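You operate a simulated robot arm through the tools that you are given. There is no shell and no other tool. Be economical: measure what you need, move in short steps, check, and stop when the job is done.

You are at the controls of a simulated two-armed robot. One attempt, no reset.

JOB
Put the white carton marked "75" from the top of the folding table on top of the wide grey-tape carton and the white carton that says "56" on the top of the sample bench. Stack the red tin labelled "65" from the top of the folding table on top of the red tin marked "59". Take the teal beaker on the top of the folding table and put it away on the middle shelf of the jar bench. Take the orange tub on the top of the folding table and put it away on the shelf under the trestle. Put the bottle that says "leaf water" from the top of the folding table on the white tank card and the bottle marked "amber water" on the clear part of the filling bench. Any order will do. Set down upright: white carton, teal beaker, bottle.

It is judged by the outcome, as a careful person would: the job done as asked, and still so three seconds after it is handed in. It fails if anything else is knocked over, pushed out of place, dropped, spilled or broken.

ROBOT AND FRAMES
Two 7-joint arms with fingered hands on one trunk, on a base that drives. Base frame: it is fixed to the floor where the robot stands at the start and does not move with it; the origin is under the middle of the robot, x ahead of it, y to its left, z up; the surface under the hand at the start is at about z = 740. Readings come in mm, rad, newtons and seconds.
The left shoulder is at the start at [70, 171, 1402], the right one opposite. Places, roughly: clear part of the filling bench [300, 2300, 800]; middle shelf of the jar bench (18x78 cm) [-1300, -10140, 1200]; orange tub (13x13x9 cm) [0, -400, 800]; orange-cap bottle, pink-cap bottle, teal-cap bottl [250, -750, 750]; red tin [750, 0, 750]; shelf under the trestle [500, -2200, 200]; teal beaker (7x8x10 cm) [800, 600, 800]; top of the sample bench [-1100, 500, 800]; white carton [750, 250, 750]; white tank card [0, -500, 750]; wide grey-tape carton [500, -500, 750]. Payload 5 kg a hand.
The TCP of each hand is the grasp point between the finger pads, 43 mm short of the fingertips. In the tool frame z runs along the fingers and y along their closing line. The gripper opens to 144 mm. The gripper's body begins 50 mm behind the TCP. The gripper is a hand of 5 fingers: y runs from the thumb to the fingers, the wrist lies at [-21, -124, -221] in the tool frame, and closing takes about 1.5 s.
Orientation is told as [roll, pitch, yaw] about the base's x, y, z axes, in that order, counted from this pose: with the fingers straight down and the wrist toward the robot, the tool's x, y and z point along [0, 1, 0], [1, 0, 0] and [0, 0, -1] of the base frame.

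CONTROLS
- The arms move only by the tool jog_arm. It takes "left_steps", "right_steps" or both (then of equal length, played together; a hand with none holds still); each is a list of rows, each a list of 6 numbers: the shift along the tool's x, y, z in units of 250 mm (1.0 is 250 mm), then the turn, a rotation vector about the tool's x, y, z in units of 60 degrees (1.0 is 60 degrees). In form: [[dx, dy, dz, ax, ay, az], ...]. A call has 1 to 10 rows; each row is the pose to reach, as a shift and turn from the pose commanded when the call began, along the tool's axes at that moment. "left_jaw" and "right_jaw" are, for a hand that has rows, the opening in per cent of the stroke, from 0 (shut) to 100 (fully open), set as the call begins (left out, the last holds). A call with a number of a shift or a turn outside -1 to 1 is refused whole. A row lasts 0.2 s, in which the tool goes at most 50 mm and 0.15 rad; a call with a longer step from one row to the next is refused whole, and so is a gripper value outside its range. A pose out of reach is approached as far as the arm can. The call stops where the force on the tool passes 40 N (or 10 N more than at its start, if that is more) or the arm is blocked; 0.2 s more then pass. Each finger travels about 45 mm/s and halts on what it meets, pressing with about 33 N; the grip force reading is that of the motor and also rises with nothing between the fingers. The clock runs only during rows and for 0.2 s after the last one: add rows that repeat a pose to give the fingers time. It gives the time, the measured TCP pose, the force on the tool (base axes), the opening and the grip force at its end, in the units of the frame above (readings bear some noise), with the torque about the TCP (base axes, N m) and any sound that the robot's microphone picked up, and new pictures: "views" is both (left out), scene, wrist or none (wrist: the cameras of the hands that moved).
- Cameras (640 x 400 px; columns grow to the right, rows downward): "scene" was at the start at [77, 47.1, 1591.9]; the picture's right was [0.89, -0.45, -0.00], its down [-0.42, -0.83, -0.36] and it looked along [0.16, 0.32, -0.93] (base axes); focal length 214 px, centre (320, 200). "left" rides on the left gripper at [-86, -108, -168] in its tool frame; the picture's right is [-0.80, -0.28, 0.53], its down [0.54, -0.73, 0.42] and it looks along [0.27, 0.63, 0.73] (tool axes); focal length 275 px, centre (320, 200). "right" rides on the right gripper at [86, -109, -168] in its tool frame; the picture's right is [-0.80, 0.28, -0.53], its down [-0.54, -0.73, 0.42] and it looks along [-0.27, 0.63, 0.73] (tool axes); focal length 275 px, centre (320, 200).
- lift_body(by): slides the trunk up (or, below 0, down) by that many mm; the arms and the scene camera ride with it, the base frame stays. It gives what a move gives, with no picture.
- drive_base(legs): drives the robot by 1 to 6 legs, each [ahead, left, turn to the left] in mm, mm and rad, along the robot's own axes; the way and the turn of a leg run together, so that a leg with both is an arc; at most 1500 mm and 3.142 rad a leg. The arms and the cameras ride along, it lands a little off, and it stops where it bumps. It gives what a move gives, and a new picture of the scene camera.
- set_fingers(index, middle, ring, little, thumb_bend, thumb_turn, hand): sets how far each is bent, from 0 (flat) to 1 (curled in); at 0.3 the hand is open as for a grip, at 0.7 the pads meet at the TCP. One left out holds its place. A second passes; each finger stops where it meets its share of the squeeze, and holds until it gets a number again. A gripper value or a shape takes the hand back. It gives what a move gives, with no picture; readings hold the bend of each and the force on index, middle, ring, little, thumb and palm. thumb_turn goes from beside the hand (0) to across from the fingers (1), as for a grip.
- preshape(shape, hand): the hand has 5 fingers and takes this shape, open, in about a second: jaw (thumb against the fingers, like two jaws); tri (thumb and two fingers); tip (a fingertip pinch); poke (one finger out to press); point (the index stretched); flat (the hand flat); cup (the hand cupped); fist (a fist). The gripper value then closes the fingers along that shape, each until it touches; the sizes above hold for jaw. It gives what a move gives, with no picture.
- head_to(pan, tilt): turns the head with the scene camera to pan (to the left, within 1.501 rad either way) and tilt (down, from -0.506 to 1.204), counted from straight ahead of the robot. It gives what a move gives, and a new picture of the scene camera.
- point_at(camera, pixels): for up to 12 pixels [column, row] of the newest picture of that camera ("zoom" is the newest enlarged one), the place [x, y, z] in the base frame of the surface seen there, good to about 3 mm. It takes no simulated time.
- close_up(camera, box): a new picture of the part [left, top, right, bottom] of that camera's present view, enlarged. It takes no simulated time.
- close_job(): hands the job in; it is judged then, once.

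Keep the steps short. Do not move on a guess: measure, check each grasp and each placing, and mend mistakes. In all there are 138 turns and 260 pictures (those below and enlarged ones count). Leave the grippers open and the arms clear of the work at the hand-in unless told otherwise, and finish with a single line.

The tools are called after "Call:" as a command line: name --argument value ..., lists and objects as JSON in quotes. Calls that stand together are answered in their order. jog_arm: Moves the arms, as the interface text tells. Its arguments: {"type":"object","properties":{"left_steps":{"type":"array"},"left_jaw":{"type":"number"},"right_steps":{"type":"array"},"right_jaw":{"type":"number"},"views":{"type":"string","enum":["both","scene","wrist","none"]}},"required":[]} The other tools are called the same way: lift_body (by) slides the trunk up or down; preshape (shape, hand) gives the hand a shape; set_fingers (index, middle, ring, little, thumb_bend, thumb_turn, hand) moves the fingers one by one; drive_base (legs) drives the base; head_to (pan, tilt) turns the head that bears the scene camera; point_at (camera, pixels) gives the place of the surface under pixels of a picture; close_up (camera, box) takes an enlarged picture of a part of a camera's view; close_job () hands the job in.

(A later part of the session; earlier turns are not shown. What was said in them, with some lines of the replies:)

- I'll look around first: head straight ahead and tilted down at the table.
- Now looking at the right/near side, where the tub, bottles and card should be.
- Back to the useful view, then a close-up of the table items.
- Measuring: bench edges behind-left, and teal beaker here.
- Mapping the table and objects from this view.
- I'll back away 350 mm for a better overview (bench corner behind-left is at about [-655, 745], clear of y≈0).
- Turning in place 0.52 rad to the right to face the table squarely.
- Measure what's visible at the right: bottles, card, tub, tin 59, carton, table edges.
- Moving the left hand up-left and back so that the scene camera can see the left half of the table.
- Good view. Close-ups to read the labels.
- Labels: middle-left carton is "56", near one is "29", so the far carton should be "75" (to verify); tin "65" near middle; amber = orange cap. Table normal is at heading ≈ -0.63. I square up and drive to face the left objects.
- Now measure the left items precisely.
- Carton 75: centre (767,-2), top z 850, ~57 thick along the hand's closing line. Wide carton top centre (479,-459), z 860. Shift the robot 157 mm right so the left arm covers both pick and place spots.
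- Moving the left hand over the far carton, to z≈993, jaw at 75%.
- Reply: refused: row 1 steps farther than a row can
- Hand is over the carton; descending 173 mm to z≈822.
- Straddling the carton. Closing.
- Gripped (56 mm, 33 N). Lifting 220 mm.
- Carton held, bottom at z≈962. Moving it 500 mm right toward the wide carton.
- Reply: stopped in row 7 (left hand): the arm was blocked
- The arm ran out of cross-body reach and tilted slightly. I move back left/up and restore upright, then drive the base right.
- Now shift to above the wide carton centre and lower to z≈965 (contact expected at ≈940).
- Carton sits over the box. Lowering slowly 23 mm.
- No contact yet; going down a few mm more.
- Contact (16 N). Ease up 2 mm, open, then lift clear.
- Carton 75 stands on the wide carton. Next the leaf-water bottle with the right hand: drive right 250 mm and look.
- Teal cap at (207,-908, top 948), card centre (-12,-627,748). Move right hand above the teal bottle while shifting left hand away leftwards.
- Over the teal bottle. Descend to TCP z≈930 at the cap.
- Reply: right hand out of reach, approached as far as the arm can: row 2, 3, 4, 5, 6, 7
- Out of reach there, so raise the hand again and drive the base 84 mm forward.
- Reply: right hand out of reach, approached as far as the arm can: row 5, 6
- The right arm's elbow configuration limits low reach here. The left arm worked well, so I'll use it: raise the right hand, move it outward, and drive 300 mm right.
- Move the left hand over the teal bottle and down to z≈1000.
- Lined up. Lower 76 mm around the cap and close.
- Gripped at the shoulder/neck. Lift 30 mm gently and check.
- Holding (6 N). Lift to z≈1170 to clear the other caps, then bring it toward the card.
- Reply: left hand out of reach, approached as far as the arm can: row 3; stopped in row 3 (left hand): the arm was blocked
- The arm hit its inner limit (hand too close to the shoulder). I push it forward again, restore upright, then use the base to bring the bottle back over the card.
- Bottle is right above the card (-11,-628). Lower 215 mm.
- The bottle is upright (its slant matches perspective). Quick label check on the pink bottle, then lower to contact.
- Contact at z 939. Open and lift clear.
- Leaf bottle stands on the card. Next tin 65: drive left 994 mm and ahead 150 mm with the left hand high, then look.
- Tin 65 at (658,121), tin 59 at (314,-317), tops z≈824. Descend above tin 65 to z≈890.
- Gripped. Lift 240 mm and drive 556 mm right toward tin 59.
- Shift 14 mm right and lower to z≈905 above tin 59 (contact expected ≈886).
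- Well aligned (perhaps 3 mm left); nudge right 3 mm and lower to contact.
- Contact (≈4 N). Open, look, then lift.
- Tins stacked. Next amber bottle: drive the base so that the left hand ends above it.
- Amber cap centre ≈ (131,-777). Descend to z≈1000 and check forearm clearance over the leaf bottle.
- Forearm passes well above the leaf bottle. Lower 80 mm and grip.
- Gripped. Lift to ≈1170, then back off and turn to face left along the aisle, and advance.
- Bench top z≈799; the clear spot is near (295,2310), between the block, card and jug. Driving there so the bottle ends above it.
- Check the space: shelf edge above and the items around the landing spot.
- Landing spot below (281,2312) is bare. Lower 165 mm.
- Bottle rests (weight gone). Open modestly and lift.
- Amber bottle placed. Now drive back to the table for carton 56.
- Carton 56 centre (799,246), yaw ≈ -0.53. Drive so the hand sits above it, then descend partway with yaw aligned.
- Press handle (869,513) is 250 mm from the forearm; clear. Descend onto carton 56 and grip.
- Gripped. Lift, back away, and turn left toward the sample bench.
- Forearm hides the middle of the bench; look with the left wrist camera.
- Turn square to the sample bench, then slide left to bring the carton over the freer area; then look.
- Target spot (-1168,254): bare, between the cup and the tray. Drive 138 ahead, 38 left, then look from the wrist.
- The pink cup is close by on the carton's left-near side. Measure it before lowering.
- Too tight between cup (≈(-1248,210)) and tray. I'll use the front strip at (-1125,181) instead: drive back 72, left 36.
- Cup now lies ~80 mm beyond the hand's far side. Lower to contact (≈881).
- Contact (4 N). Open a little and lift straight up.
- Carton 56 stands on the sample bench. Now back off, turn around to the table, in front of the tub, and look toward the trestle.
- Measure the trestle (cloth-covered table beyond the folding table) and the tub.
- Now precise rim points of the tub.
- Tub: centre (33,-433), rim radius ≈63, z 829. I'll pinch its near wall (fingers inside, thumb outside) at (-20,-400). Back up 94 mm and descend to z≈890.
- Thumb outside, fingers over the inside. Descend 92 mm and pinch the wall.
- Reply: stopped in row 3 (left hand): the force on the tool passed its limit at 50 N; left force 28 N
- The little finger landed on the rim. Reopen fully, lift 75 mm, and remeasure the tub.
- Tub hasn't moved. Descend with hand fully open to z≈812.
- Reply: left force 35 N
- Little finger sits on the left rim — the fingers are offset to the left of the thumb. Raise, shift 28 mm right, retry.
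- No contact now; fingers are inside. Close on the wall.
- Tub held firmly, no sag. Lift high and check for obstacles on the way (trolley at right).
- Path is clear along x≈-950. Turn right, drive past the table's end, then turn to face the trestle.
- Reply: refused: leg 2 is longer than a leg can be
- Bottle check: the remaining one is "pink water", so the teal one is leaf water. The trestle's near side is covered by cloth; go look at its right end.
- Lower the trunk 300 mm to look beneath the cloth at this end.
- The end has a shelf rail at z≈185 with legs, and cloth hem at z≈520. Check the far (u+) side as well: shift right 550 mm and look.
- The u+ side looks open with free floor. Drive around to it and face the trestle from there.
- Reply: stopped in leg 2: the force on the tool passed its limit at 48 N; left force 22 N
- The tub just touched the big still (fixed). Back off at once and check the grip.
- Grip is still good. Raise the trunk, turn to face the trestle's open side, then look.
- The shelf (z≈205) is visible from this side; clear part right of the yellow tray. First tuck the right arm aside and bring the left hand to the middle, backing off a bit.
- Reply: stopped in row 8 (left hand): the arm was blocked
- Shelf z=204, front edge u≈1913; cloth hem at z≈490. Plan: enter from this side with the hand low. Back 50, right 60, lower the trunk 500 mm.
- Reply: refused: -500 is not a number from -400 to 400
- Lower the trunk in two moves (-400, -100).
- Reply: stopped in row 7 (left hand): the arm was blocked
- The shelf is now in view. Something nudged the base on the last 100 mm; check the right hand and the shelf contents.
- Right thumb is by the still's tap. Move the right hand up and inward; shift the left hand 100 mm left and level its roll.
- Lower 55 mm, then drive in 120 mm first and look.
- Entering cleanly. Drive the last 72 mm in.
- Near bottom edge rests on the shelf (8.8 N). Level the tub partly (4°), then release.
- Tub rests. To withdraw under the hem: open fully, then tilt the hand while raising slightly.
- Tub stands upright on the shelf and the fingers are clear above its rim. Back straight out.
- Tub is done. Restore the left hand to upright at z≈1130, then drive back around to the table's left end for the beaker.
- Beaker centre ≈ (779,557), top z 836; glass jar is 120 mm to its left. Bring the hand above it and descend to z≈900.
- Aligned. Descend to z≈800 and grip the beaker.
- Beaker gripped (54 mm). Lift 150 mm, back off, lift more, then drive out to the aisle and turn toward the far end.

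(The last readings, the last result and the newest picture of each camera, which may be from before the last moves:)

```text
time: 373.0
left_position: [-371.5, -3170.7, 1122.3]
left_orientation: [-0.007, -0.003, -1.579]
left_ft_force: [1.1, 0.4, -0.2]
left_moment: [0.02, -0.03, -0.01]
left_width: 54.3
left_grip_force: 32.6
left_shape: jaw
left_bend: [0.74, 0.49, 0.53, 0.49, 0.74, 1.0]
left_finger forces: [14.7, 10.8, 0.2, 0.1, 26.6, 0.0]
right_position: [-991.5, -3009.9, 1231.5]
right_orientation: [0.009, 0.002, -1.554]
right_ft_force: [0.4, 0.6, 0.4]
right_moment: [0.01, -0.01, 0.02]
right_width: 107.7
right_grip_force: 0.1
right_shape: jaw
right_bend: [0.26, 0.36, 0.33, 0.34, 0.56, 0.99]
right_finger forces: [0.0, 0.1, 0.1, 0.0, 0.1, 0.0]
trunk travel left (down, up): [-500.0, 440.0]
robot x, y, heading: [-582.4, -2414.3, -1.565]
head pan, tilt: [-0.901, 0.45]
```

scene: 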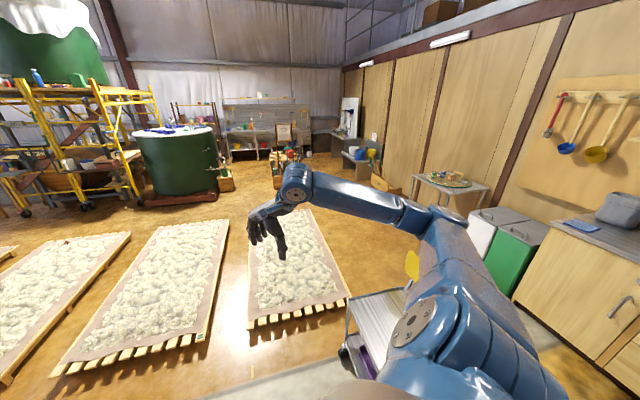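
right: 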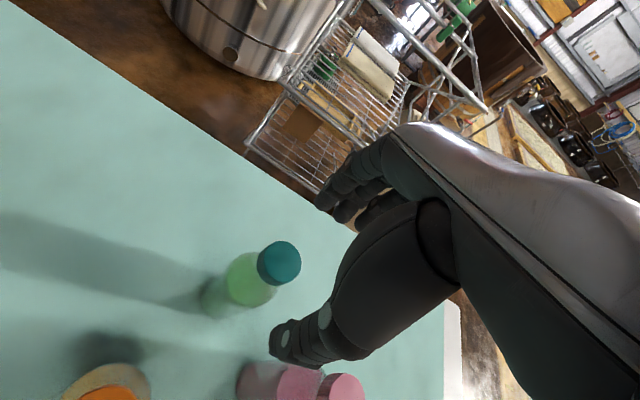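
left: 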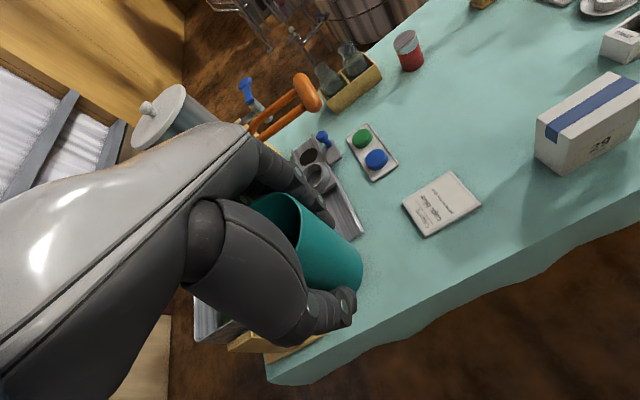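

Route: the pallets block the straight way; go along the open strip left of the pallets, then through the channel between the last pallet and the jar row. First four legs.

Call:
drive_base --legs '[[1136, 834, 0], [1000, 1000, 0], [800, 1250, 0], [950, 650, 0]]'

Call:
head_to --pan -0.5 --tilt 0.5

```text
time: 399.2
left_position: [3368.2, -7067.1, 1123.2]
left_orientation: [-0.008, -0.003, -1.591]
left_ft_force: [-0.1, -0.4, 0.1]
left_moment: [0.0, -0.03, 0.01]
left_width: 54.2
left_grip_force: 33.1
left_shape: jaw
left_bend: [0.74, 0.49, 0.53, 0.49, 0.74, 1.0]
left_finger forces: [14.7, 10.9, 0.2, 0.0, 26.6, 0.0]
right_position: [2749.6, -6897.9, 1231.1]
right_orientation: [0.009, 0.0, -1.566]
right_ft_force: [0.3, -0.5, -0.2]
right_moment: [0.02, 0.01, -0.02]
right_width: 108.1
right_grip_force: 0.1
right_shape: jaw
right_bend: [0.26, 0.36, 0.33, 0.34, 0.56, 0.99]
right_finger forces: [0.0, 0.0, 0.1, 0.1, 0.1, 0.0]
trunk travel left (down, up): [-500.0, 440.0]
robot x, y, heading: [3166.0, -6308.7, -1.576]
head pan, tilt: [-0.901, 0.45]
```

scene: 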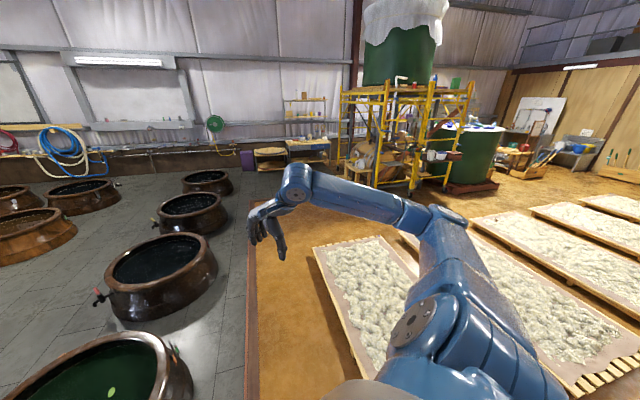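

```text
time: 400.1
left_position: [3368.2, -7067.4, 1123.1]
left_orientation: [-0.006, -0.001, -1.592]
left_ft_force: [0.5, -0.2, 0.1]
left_moment: [0.01, -0.01, 0.02]
left_width: 54.0
left_grip_force: 32.6
left_shape: jaw
left_bend: [0.74, 0.49, 0.53, 0.49, 0.74, 1.0]
left_finger forces: [14.7, 10.9, 0.3, 0.0, 26.6, 0.0]
right_position: [2750.2, -6898.9, 1231.0]
right_orientation: [0.009, 0.002, -1.567]
right_ft_force: [0.8, 1.2, 0.6]
right_moment: [0.0, -0.01, 0.0]
right_width: 108.1
right_grip_force: 0.0
right_shape: jaw
right_bend: [0.26, 0.36, 0.33, 0.34, 0.56, 0.99]
right_finger forces: [0.1, 0.0, 0.0, 0.0, 0.0, 0.1]
trunk travel left (down, up): [-500.0, 440.0]
robot x, y, heading: [3167.0, -6310.8, -1.574]
head pan, tilt: [-0.499, 0.499]
```

scene: 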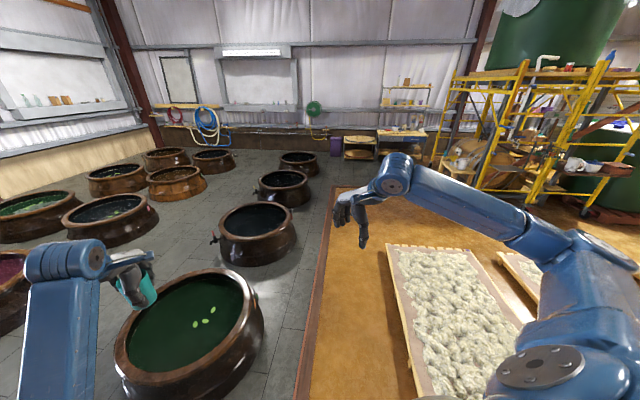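

Call:
point_at --camera "scene" --pixels '[[262, 345], [293, 248], [308, 200], [318, 168], [428, 388], [386, 255], [388, 246], [345, 190], [400, 130], [405, 88], [360, 152], [430, 230]]'

Call:
close_up --camera "scene" --box '[330, 60, 490, 200]'

```text
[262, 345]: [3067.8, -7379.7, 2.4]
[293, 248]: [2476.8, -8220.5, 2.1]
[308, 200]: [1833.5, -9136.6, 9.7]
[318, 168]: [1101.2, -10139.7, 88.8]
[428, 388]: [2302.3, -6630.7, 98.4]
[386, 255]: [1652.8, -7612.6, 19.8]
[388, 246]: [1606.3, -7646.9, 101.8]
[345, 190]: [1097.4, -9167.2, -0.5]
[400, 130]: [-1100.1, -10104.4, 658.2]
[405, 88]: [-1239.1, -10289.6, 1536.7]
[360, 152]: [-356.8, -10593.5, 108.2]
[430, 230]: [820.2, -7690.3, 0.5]
```

```text
2.86 times, centred on (410, 130) of scene
```

zoom: 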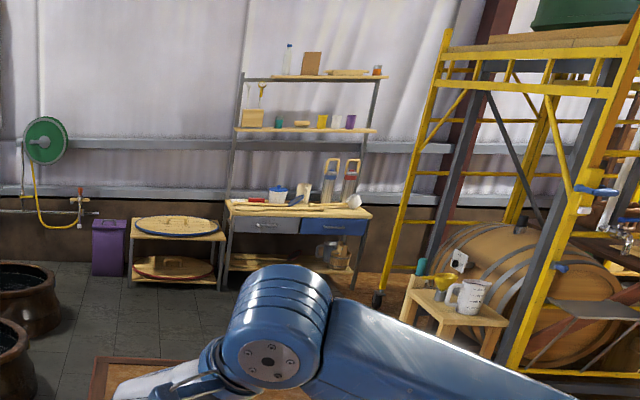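

The jar bench (two shelves above a worktop) is visible by the far wall. Continue through the channel to open floor and look.

Call:
drive_base --legs '[[261, -149, 0], [667, -473, 0], [666, -474, 0], [596, -1071, 0], [0, 0, -0.62]]'

Call:
head_to --pan 0.0 --tilt 0.45

Call:
close_up --camera "scene" --box '[260, 100, 480, 240]'

```text
time: 417.5
left_position: [689.6, -9208.5, 1123.6]
left_orientation: [-0.006, -0.002, -2.216]
left_ft_force: [0.3, 0.2, -0.2]
left_moment: [0.01, 0.02, -0.04]
left_width: 53.7
left_grip_force: 33.1
left_shape: jaw
left_bend: [0.74, 0.49, 0.53, 0.49, 0.74, 1.0]
left_finger forces: [14.8, 10.8, 0.3, 0.1, 26.3, 0.0]
right_position: [287.5, -8709.1, 1230.7]
right_orientation: [0.008, 0.002, -2.192]
right_ft_force: [0.6, -0.5, 0.2]
right_moment: [0.01, -0.04, 0.01]
right_width: 108.0
right_grip_force: 0.0
right_shape: jaw
right_bend: [0.26, 0.36, 0.33, 0.34, 0.56, 0.99]
right_finger forces: [0.0, 0.0, 0.0, 0.0, 0.0, 0.1]
trunk travel left (down, up): [-500.0, 440.0]
robot x, y, heading: [969.9, -8472.6, -2.196]
head pan, tilt: [-0.499, 0.499]
```

scene: 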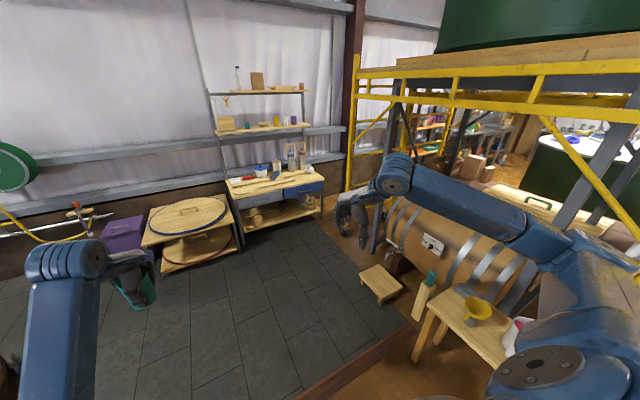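

```text
time: 418.5
left_position: [689.9, -9207.0, 1122.8]
left_orientation: [-0.006, -0.001, -2.215]
left_ft_force: [0.2, -0.9, -0.4]
left_moment: [0.02, 0.03, 0.0]
left_width: 53.8
left_grip_force: 32.9
left_shape: jaw
left_bend: [0.74, 0.49, 0.53, 0.49, 0.74, 1.0]
left_finger forces: [14.7, 10.7, 0.3, 0.0, 26.4, 0.1]
right_position: [287.6, -8707.0, 1230.7]
right_orientation: [0.007, 0.002, -2.193]
right_ft_force: [0.2, -0.6, 0.5]
right_moment: [0.01, 0.02, -0.03]
right_width: 108.1
right_grip_force: 0.0
right_shape: jaw
right_bend: [0.26, 0.36, 0.33, 0.34, 0.56, 0.99]
right_finger forces: [0.0, 0.0, 0.1, 0.0, 0.1, 0.0]
trunk travel left (down, up): [-500.0, 440.0]
robot x, y, heading: [966.7, -8474.2, -2.203]
head pan, tilt: [0.0, 0.45]
```

scene: 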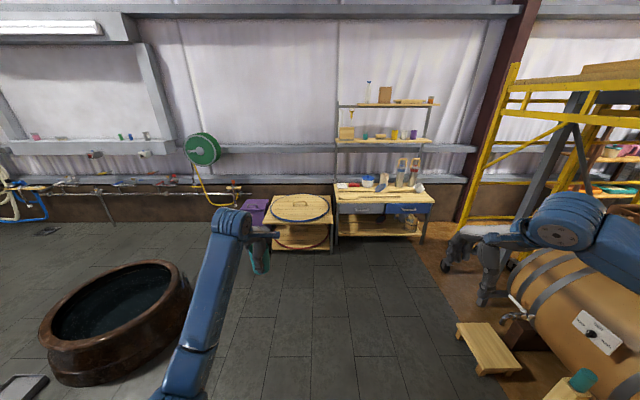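

```text
2.86 times, centred on (370, 170) of scene
```

zoom: 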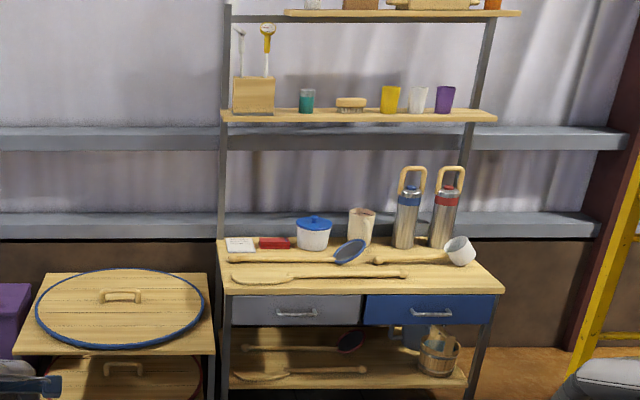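

Call:
point_at --camera "zoom" --pixels '[[494, 118], [224, 117], [445, 105], [437, 112], [453, 112], [470, 113], [418, 105], [475, 100], [480, 112], [350, 114], [455, 88], [515, 12]]'

Call:
close_up --camera "scene" --box '[380, 90, 444, 150]'

```text
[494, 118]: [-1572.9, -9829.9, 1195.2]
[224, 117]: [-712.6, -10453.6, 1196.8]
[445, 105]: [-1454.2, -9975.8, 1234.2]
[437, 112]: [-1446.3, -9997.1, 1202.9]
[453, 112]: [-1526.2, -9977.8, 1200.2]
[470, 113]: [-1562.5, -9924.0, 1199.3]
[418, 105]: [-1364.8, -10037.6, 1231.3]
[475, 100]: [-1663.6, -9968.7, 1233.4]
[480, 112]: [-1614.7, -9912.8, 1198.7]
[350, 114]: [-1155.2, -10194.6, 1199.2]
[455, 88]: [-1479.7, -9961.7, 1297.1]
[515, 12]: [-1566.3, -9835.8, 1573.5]
```

```text
6.67 times, centred on (412, 120) of scene
```

zoom: 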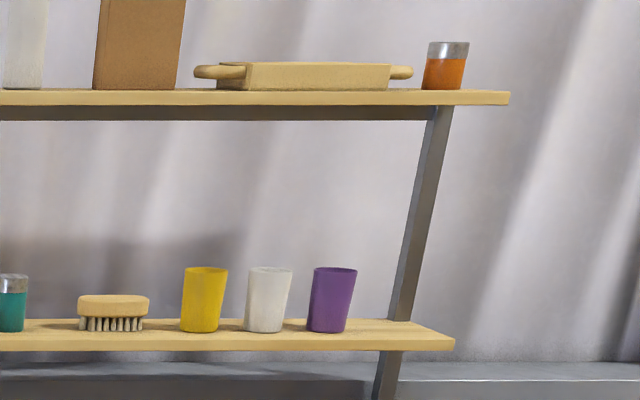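

Plan: place at the free right end of the middle shelf (z≈1199), about (-1557,-9910). Check the floor obstacles near where I must stand.

Call:
point_at --camera "scene" --pixels '[[447, 267], [468, 215], [516, 264], [480, 325], [462, 330], [430, 260], [515, 370], [530, 280], [515, 65], [510, 330], [440, 232], [560, 395]]'

Call:
head_to --pan -0.6 --tilt 0.55

```text
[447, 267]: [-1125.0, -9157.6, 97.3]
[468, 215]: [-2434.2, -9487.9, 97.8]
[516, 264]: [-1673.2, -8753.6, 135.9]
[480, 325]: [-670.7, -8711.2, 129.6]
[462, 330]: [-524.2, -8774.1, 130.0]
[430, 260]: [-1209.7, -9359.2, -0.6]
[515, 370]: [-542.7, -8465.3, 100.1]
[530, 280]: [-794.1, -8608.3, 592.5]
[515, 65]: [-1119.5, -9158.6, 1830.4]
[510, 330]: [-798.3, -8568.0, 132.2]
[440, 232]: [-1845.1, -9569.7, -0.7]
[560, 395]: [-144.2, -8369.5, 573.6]
```

```text
time: 419.5
left_position: [689.5, -9206.8, 1123.1]
left_orientation: [-0.007, -0.002, -2.218]
left_ft_force: [0.3, 0.7, -0.6]
left_moment: [0.04, 0.0, -0.01]
left_width: 54.1
left_grip_force: 32.5
left_shape: jaw
left_bend: [0.74, 0.49, 0.53, 0.49, 0.74, 1.0]
left_finger forces: [14.9, 10.8, 0.4, 0.0, 26.3, 0.1]
right_position: [288.6, -8708.6, 1230.3]
right_orientation: [0.011, 0.002, -2.192]
right_ft_force: [-0.8, 0.0, 0.2]
right_moment: [-0.01, -0.01, 0.01]
right_width: 108.4
right_grip_force: 0.2
right_shape: jaw
right_bend: [0.26, 0.36, 0.33, 0.34, 0.56, 0.99]
right_finger forces: [0.0, 0.0, 0.1, 0.0, 0.1, 0.1]
trunk travel left (down, up): [-500.0, 440.0]
robot x, y, heading: [969.1, -8470.8, -2.2]
head pan, tilt: [-0.6, 0.55]
```

scene: 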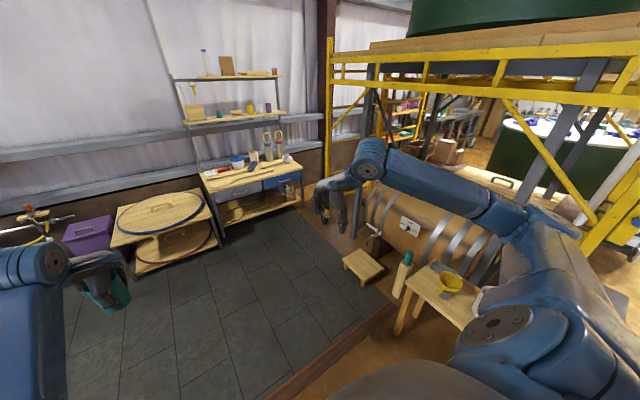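

A scaffold post (-1120,-9158) blocks standing straight in front. I'll approach turned 60° to the right, from the left side: tuck right arm, raise trunk, turn, and move to a staging point left of the spot.

Call:
jog_arm --right_steps '[[0.12, 0.08, 0, 0, 0, 0], [0.24, 0.16, 0, 0, 0, 0], [0.36, 0.24, 0, 0, 0, 0], [0.48, 0.32, 0, 0, 0, 0], [0.6, 0.4, 0, 0, 0, 0]]' --views "none"

Call:
lift_body --by 165

Call:
drive_base --legs '[[0, 0, -1.047], [519, 792, 0], [519, 792, 0]]'

Call:
head_to --pan 0.3 --tilt 0.4

```text
time: 420.7
left_position: [690.2, -9209.8, 1121.5]
left_orientation: [-0.009, -0.003, -2.215]
left_ft_force: [-0.2, -0.3, -0.6]
left_moment: [0.05, 0.03, 0.0]
left_width: 54.2
left_grip_force: 33.0
left_shape: jaw
left_bend: [0.74, 0.49, 0.53, 0.49, 0.74, 1.0]
left_finger forces: [14.8, 10.9, 0.3, 0.0, 26.3, 0.1]
right_position: [352.0, -8878.7, 1231.5]
right_orientation: [0.008, 0.002, -2.192]
right_ft_force: [0.1, 0.3, -0.8]
right_moment: [0.03, 0.04, 0.0]
right_width: 108.3
right_grip_force: 0.1
right_shape: jaw
right_bend: [0.26, 0.36, 0.33, 0.34, 0.56, 0.99]
right_finger forces: [0.1, 0.1, 0.0, 0.1, 0.1, 0.0]
trunk travel left (down, up): [-500.0, 440.0]
robot x, y, heading: [966.6, -8470.5, -2.203]
head pan, tilt: [-0.6, 0.55]
```

```text
time: 422.6
left_position: [689.2, -9208.6, 1289.2]
left_orientation: [-0.009, -0.002, -2.216]
left_ft_force: [-0.5, 0.6, -1.4]
left_moment: [0.04, -0.03, 0.01]
left_width: 53.9
left_grip_force: 33.4
left_shape: jaw
left_bend: [0.74, 0.49, 0.53, 0.49, 0.74, 1.0]
left_finger forces: [14.9, 10.9, 0.2, 0.0, 26.3, 0.0]
right_position: [352.8, -8877.7, 1397.5]
right_orientation: [0.008, 0.001, -2.191]
right_ft_force: [-0.5, -1.2, -0.5]
right_moment: [-0.01, 0.01, -0.02]
right_width: 108.1
right_grip_force: 0.2
right_shape: jaw
right_bend: [0.26, 0.36, 0.33, 0.34, 0.56, 0.99]
right_finger forces: [0.0, 0.0, 0.0, 0.0, 0.1, 0.0]
trunk travel left (down, up): [-665.0, 275.0]
robot x, y, heading: [967.3, -8478.3, -2.211]
head pan, tilt: [-0.6, 0.55]
```

```text
time: 434.0
left_position: [-906.1, -10037.2, 1287.6]
left_orientation: [-0.009, -0.004, 3.035]
left_ft_force: [-0.3, -0.3, -2.4]
left_moment: [0.08, -0.04, -0.01]
left_width: 53.7
left_grip_force: 32.5
left_shape: jaw
left_bend: [0.74, 0.49, 0.53, 0.49, 0.74, 1.0]
left_finger forces: [14.8, 10.7, 0.4, 0.0, 26.1, 0.1]
right_position: [-795.6, -9577.3, 1398.3]
right_orientation: [0.006, 0.004, 3.06]
right_ft_force: [-0.6, -1.0, -0.2]
right_moment: [0.08, -0.08, 0.02]
right_width: 107.9
right_grip_force: 0.0
right_shape: jaw
right_bend: [0.26, 0.36, 0.33, 0.34, 0.56, 0.99]
right_finger forces: [0.0, 0.1, 0.0, 0.1, 0.0, 0.0]
trunk travel left (down, up): [-665.0, 275.0]
robot x, y, heading: [-128.6, -9897.5, 3.043]
head pan, tilt: [-0.6, 0.55]
stopped in leg 3: the robot was blocked; the commanded pose is now the measured one
```

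scene: 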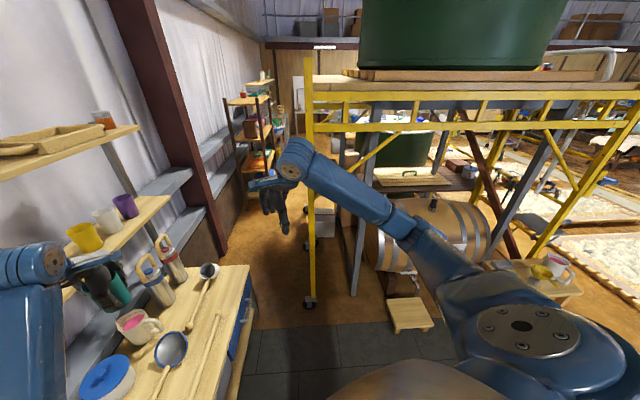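

```text
time: 435.2
left_position: [-902.8, -10032.7, 1290.3]
left_orientation: [-0.006, -0.005, 3.034]
left_ft_force: [-0.3, 0.0, 0.1]
left_moment: [0.03, 0.01, 0.01]
left_width: 53.6
left_grip_force: 33.2
left_shape: jaw
left_bend: [0.74, 0.49, 0.53, 0.49, 0.74, 1.0]
left_finger forces: [14.9, 10.9, 0.4, 0.0, 26.2, 0.1]
right_position: [-792.4, -9574.5, 1397.4]
right_orientation: [0.008, 0.0, 3.06]
right_ft_force: [0.3, -0.5, 0.0]
right_moment: [-0.02, 0.0, 0.05]
right_width: 108.1
right_grip_force: 0.1
right_shape: jaw
right_bend: [0.26, 0.36, 0.33, 0.34, 0.56, 0.99]
right_finger forces: [0.1, 0.1, 0.1, 0.0, 0.0, 0.0]
trunk travel left (down, up): [-665.0, 275.0]
robot x, y, heading: [-130.3, -9899.4, 3.045]
head pan, tilt: [0.3, 0.4]
```

The base was blocked just short of the staging point. Look left/down to see what it met.

Call:
head_to --pan 1.2 --tilt 0.75

Call:
point_at --camera "scene" --pixels '[[320, 200], [200, 250], [420, 250], [320, 300], [150, 200], [450, 180]]'

```text
time: 436.4
left_position: [-903.7, -10034.1, 1290.8]
left_orientation: [-0.007, -0.005, 3.035]
left_ft_force: [0.1, -0.6, -0.5]
left_moment: [0.01, -0.02, -0.02]
left_width: 53.6
left_grip_force: 33.1
left_shape: jaw
left_bend: [0.74, 0.49, 0.53, 0.49, 0.74, 1.0]
left_finger forces: [14.8, 10.8, 0.3, 0.1, 26.1, 0.1]
right_position: [-793.6, -9574.4, 1397.1]
right_orientation: [0.007, 0.001, 3.06]
right_ft_force: [0.1, 0.4, -0.5]
right_moment: [0.01, 0.0, 0.03]
right_width: 108.1
right_grip_force: 0.1
right_shape: jaw
right_bend: [0.26, 0.36, 0.33, 0.34, 0.56, 0.99]
right_finger forces: [0.0, 0.0, 0.0, 0.1, 0.1, 0.0]
trunk travel left (down, up): [-665.0, 275.0]
robot x, y, heading: [-129.5, -9899.9, 3.047]
head pan, tilt: [1.201, 0.75]
```

```text
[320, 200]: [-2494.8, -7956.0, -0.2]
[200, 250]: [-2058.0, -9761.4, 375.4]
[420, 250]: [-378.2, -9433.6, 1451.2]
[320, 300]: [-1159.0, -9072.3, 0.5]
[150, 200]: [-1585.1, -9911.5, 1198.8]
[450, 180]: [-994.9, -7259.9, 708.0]
```

No picture came back, so the picture budget is used up; I'll continue by readings and by measuring in the last scene picture (it shows the shelf end at (150,200) and the purple cup at (125,205)).

Call:
point_at --camera "scene" --pixels '[[167, 199], [125, 207], [137, 207], [114, 205], [150, 203], [143, 210], [155, 198], [160, 203], [130, 196], [310, 303], [105, 217], [140, 128]]'

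Call:
drive_base --legs '[[565, -224, 0]]'

```text
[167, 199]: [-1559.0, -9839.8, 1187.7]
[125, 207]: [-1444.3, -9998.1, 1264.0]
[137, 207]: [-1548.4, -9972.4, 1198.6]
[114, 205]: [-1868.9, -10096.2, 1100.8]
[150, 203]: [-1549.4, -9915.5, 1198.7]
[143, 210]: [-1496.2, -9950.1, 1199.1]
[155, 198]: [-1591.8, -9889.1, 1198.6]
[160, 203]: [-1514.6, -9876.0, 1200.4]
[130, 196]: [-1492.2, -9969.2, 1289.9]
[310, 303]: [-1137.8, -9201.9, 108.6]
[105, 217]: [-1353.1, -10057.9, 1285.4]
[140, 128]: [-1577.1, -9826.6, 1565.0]
```

```text
time: 439.5
left_position: [-1410.0, -9775.2, 1291.2]
left_orientation: [-0.01, -0.007, 3.035]
left_ft_force: [0.3, 0.8, -0.5]
left_moment: [-0.02, 0.01, 0.01]
left_width: 53.5
left_grip_force: 33.0
left_shape: jaw
left_bend: [0.74, 0.49, 0.53, 0.49, 0.74, 1.0]
left_finger forces: [15.1, 10.9, 0.4, 0.1, 25.9, 0.1]
right_position: [-1297.0, -9322.0, 1396.0]
right_orientation: [0.006, 0.002, 3.073]
right_ft_force: [0.2, -0.9, -1.2]
right_moment: [-0.02, 0.0, -0.01]
right_width: 108.1
right_grip_force: 0.0
right_shape: jaw
right_bend: [0.26, 0.36, 0.33, 0.34, 0.56, 0.99]
right_finger forces: [0.0, 0.0, 0.0, 0.1, 0.1, 0.0]
trunk travel left (down, up): [-665.0, 275.0]
robot x, y, heading: [-637.7, -9631.3, 3.048]
head pan, tilt: [1.201, 0.75]
stopped in leg 1: the robot was blocked; the commanded pose is now the measured one
```

Right arm brushed the scaffold post; moving toward the wall takes it away. TCP is at shelf-frame (s=-100, depth=-140). Move in 100 mm, then right 44 mm.

Call:
drive_base --legs '[[51, 86, 0], [38, -22, 0]]'

```text
time: 440.7
left_position: [-1457.7, -9837.4, 1291.4]
left_orientation: [-0.01, -0.009, 3.028]
left_ft_force: [0.1, -0.4, -0.3]
left_moment: [0.04, 0.01, 0.0]
left_width: 53.5
left_grip_force: 33.2
left_shape: jaw
left_bend: [0.74, 0.49, 0.53, 0.49, 0.74, 1.0]
left_finger forces: [15.0, 10.9, 0.5, 0.0, 26.0, 0.0]
right_position: [-1340.2, -9387.1, 1398.4]
right_orientation: [0.009, -0.001, 3.07]
right_ft_force: [0.3, -0.2, -0.4]
right_moment: [0.01, 0.01, 0.02]
right_width: 108.1
right_grip_force: 0.0
right_shape: jaw
right_bend: [0.26, 0.36, 0.33, 0.34, 0.56, 0.99]
right_finger forces: [0.0, 0.1, 0.0, 0.0, 0.0, 0.0]
trunk travel left (down, up): [-665.0, 275.0]
robot x, y, heading: [-686.8, -9706.6, 3.047]
head pan, tilt: [1.201, 0.75]
stopped in leg 1: the robot was blocked; the commanded pose is now the measured one
```

The right forearm is against the scaffold post, so I'll finish the last 110 mm with the left arm itself: first sideways, then in over the shelf.

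Call:
jog_arm --left_steps '[[-0.082, 0.145, 0, 0, 0, 0], [0.014, 0.199, 0, 0, 0, 0], [0.11, 0.253, 0, 0, 0, 0], [0.205, 0.307, 0, 0, 0, 0], [0.301, 0.361, 0, 0, 0, 0], [0.301, 0.361, 0, 0, 0, 0]]' --views "none"

```text
time: 442.1
left_position: [-1553.8, -9900.3, 1293.8]
left_orientation: [-0.009, -0.012, 3.03]
left_ft_force: [-0.2, 0.2, -0.7]
left_moment: [0.0, -0.01, 0.01]
left_width: 53.5
left_grip_force: 33.4
left_shape: jaw
left_bend: [0.74, 0.49, 0.53, 0.49, 0.74, 1.0]
left_finger forces: [15.0, 11.0, 0.5, 0.1, 25.9, 0.0]
right_position: [-1340.4, -9386.2, 1398.6]
right_orientation: [0.009, -0.003, 3.071]
right_ft_force: [1.4, -0.1, 0.5]
right_moment: [-0.01, -0.02, 0.0]
right_width: 108.1
right_grip_force: 0.0
right_shape: jaw
right_bend: [0.26, 0.36, 0.33, 0.34, 0.56, 0.99]
right_finger forces: [0.0, 0.0, 0.0, 0.0, 0.0, 0.0]
trunk travel left (down, up): [-665.0, 275.0]
robot x, y, heading: [-687.0, -9703.1, 3.04]
head pan, tilt: [1.201, 0.75]
no pictures are left
```

On target (-1554,-9900). Lower ~33 mm to the shelf gently.

Call:
jog_arm --left_steps '[[0, 0, 0.04, 0, 0, 0], [0, 0, 0.08, 0, 0, 0], [0, 0, 0.1, 0, 0, 0], [0, 0, 0.115, 0, 0, 0], [0, 0, 0.125, 0, 0, 0], [0, 0, 0.132, 0, 0, 0], [0, 0, 0.138, 0, 0, 0], [0, 0, 0.138, 0, 0, 0]]' --views "none"

```text
time: 443.9
left_position: [-1553.7, -9900.8, 1261.1]
left_orientation: [-0.007, -0.011, 3.029]
left_ft_force: [0.2, -0.4, 4.3]
left_moment: [-0.02, 0.12, 0.0]
left_width: 53.6
left_grip_force: 33.1
left_shape: jaw
left_bend: [0.74, 0.49, 0.53, 0.49, 0.74, 1.0]
left_finger forces: [15.1, 11.0, 0.4, 0.1, 26.1, 0.1]
right_position: [-1340.6, -9386.4, 1398.4]
right_orientation: [0.01, -0.004, 3.07]
right_ft_force: [0.0, 0.1, 0.0]
right_moment: [-0.03, -0.03, 0.01]
right_width: 107.9
right_grip_force: 0.0
right_shape: jaw
right_bend: [0.26, 0.36, 0.33, 0.34, 0.56, 0.99]
right_finger forces: [0.0, 0.1, 0.1, 0.0, 0.0, 0.1]
trunk travel left (down, up): [-665.0, 275.0]
robot x, y, heading: [-686.9, -9705.2, 3.044]
head pan, tilt: [1.201, 0.75]
no pictures are left
```

Contact as expected (z 1261). Open fully, then rise 25 mm and tilt while rising so the wrist stays below the upper shelf.

Call:
jog_arm --left_steps '[[0, 0, 0, 0, 0, 0], [0, 0, 0, 0, 0, 0], [0, 0, 0, 0, 0, 0], [0, 0, 0, 0, 0, 0], [0, 0, 0, 0, 0, 0], [0, 0, 0, 0, 0, 0], [0, 0, 0, 0, 0, 0], [0, 0, 0, 0, 0, 0]]' --left_jaw 100 --views "none"

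Call:
jog_arm --left_steps '[[0, 0, -0.05, 0, 0, 0], [0, 0, -0.1, 0, 0, 0], [0, 0, -0.16, -0.1, 0, 0], [0, 0, -0.22, -0.2, 0, 0], [0, 0, -0.28, -0.3, 0, 0], [0, 0, -0.34, -0.382, 0, 0], [0, 0, -0.34, -0.382, 0, 0]]' --views "none"

```text
time: 445.7
left_position: [-1554.8, -9902.3, 1260.3]
left_orientation: [-0.008, -0.011, 3.028]
left_ft_force: [0.3, -0.6, -0.8]
left_moment: [-0.03, -0.04, 0.01]
left_width: 143.8
left_grip_force: 0.0
left_shape: jaw
left_bend: [0.3, 0.3, 0.3, 0.3, 0.3, 0.98]
left_finger forces: [0.0, 0.1, 0.0, 0.0, 0.0, 0.0]
right_position: [-1340.5, -9386.9, 1399.8]
right_orientation: [0.009, -0.004, 3.069]
right_ft_force: [-0.4, -0.1, -0.4]
right_moment: [-0.02, 0.01, 0.02]
right_width: 108.2
right_grip_force: 0.1
right_shape: jaw
right_bend: [0.26, 0.36, 0.33, 0.34, 0.56, 0.99]
right_finger forces: [0.1, 0.0, 0.0, 0.0, 0.0, 0.0]
trunk travel left (down, up): [-665.0, 275.0]
robot x, y, heading: [-688.2, -9700.2, 3.041]
head pan, tilt: [1.201, 0.75]
no pictures are left
```

```text
time: 447.3
left_position: [-1554.1, -9903.5, 1342.3]
left_orientation: [-0.01, -0.412, 3.033]
left_ft_force: [0.1, -0.4, 0.3]
left_moment: [0.02, 0.0, -0.03]
left_width: 143.6
left_grip_force: 0.1
left_shape: jaw
left_bend: [0.3, 0.3, 0.3, 0.3, 0.3, 0.98]
left_finger forces: [0.1, 0.1, 0.1, 0.0, 0.0, 0.1]
right_position: [-1341.0, -9387.6, 1398.1]
right_orientation: [0.008, -0.003, 3.069]
right_ft_force: [0.0, -0.5, 0.5]
right_moment: [-0.02, -0.01, 0.01]
right_width: 108.3
right_grip_force: 0.1
right_shape: jaw
right_bend: [0.26, 0.36, 0.33, 0.34, 0.56, 0.99]
right_finger forces: [0.1, 0.1, 0.0, 0.0, 0.0, 0.0]
trunk travel left (down, up): [-665.0, 275.0]
robot x, y, heading: [-686.5, -9705.4, 3.043]
head pan, tilt: [1.201, 0.75]
no pictures are left
5 turns are left
```

No contacts. Retract the open hand straight out from the shelf.

Call:
jog_arm --left_steps '[[-0.139, -0.072, -0.031, 0, 0, 0], [-0.279, -0.144, -0.063, 0, 0, 0], [-0.418, -0.215, -0.094, 0, 0, 0], [-0.558, -0.287, -0.126, 0, 0, 0], [-0.697, -0.359, -0.157, 0, 0, 0], [-0.697, -0.359, -0.157, 0, 0, 0]]' --views "none"

```text
time: 448.7
left_position: [-1436.3, -9740.8, 1344.1]
left_orientation: [-0.01, -0.41, 3.033]
left_ft_force: [0.1, 0.2, -0.5]
left_moment: [0.0, -0.03, 0.0]
left_width: 143.6
left_grip_force: 0.0
left_shape: jaw
left_bend: [0.3, 0.3, 0.3, 0.3, 0.3, 0.97]
left_finger forces: [0.1, 0.0, 0.0, 0.1, 0.0, 0.1]
right_position: [-1339.6, -9387.2, 1397.7]
right_orientation: [0.009, -0.003, 3.07]
right_ft_force: [0.1, -0.7, 0.4]
right_moment: [0.0, 0.01, 0.02]
right_width: 108.2
right_grip_force: 0.1
right_shape: jaw
right_bend: [0.26, 0.36, 0.33, 0.34, 0.56, 0.99]
right_finger forces: [0.1, 0.0, 0.1, 0.0, 0.0, 0.0]
trunk travel left (down, up): [-665.0, 275.0]
robot x, y, heading: [-687.5, -9701.2, 3.041]
head pan, tilt: [1.201, 0.75]
no pictures are left
4 turns are left
```

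The left hand came out without touching anything, and both hands are open and clear. Handing in.

Call:
close_job

```text
The job is handed in.
```

I put away all seven items and handed the job in, but the pictures ran out before the teal beaker went on its shelf, so I placed that one by readings only and never saw it standing; on the way the tub touched the still and the robot bumped the lid table and a scaffold post, and I couldn't look afterwards to see whether the table or post had shifted.
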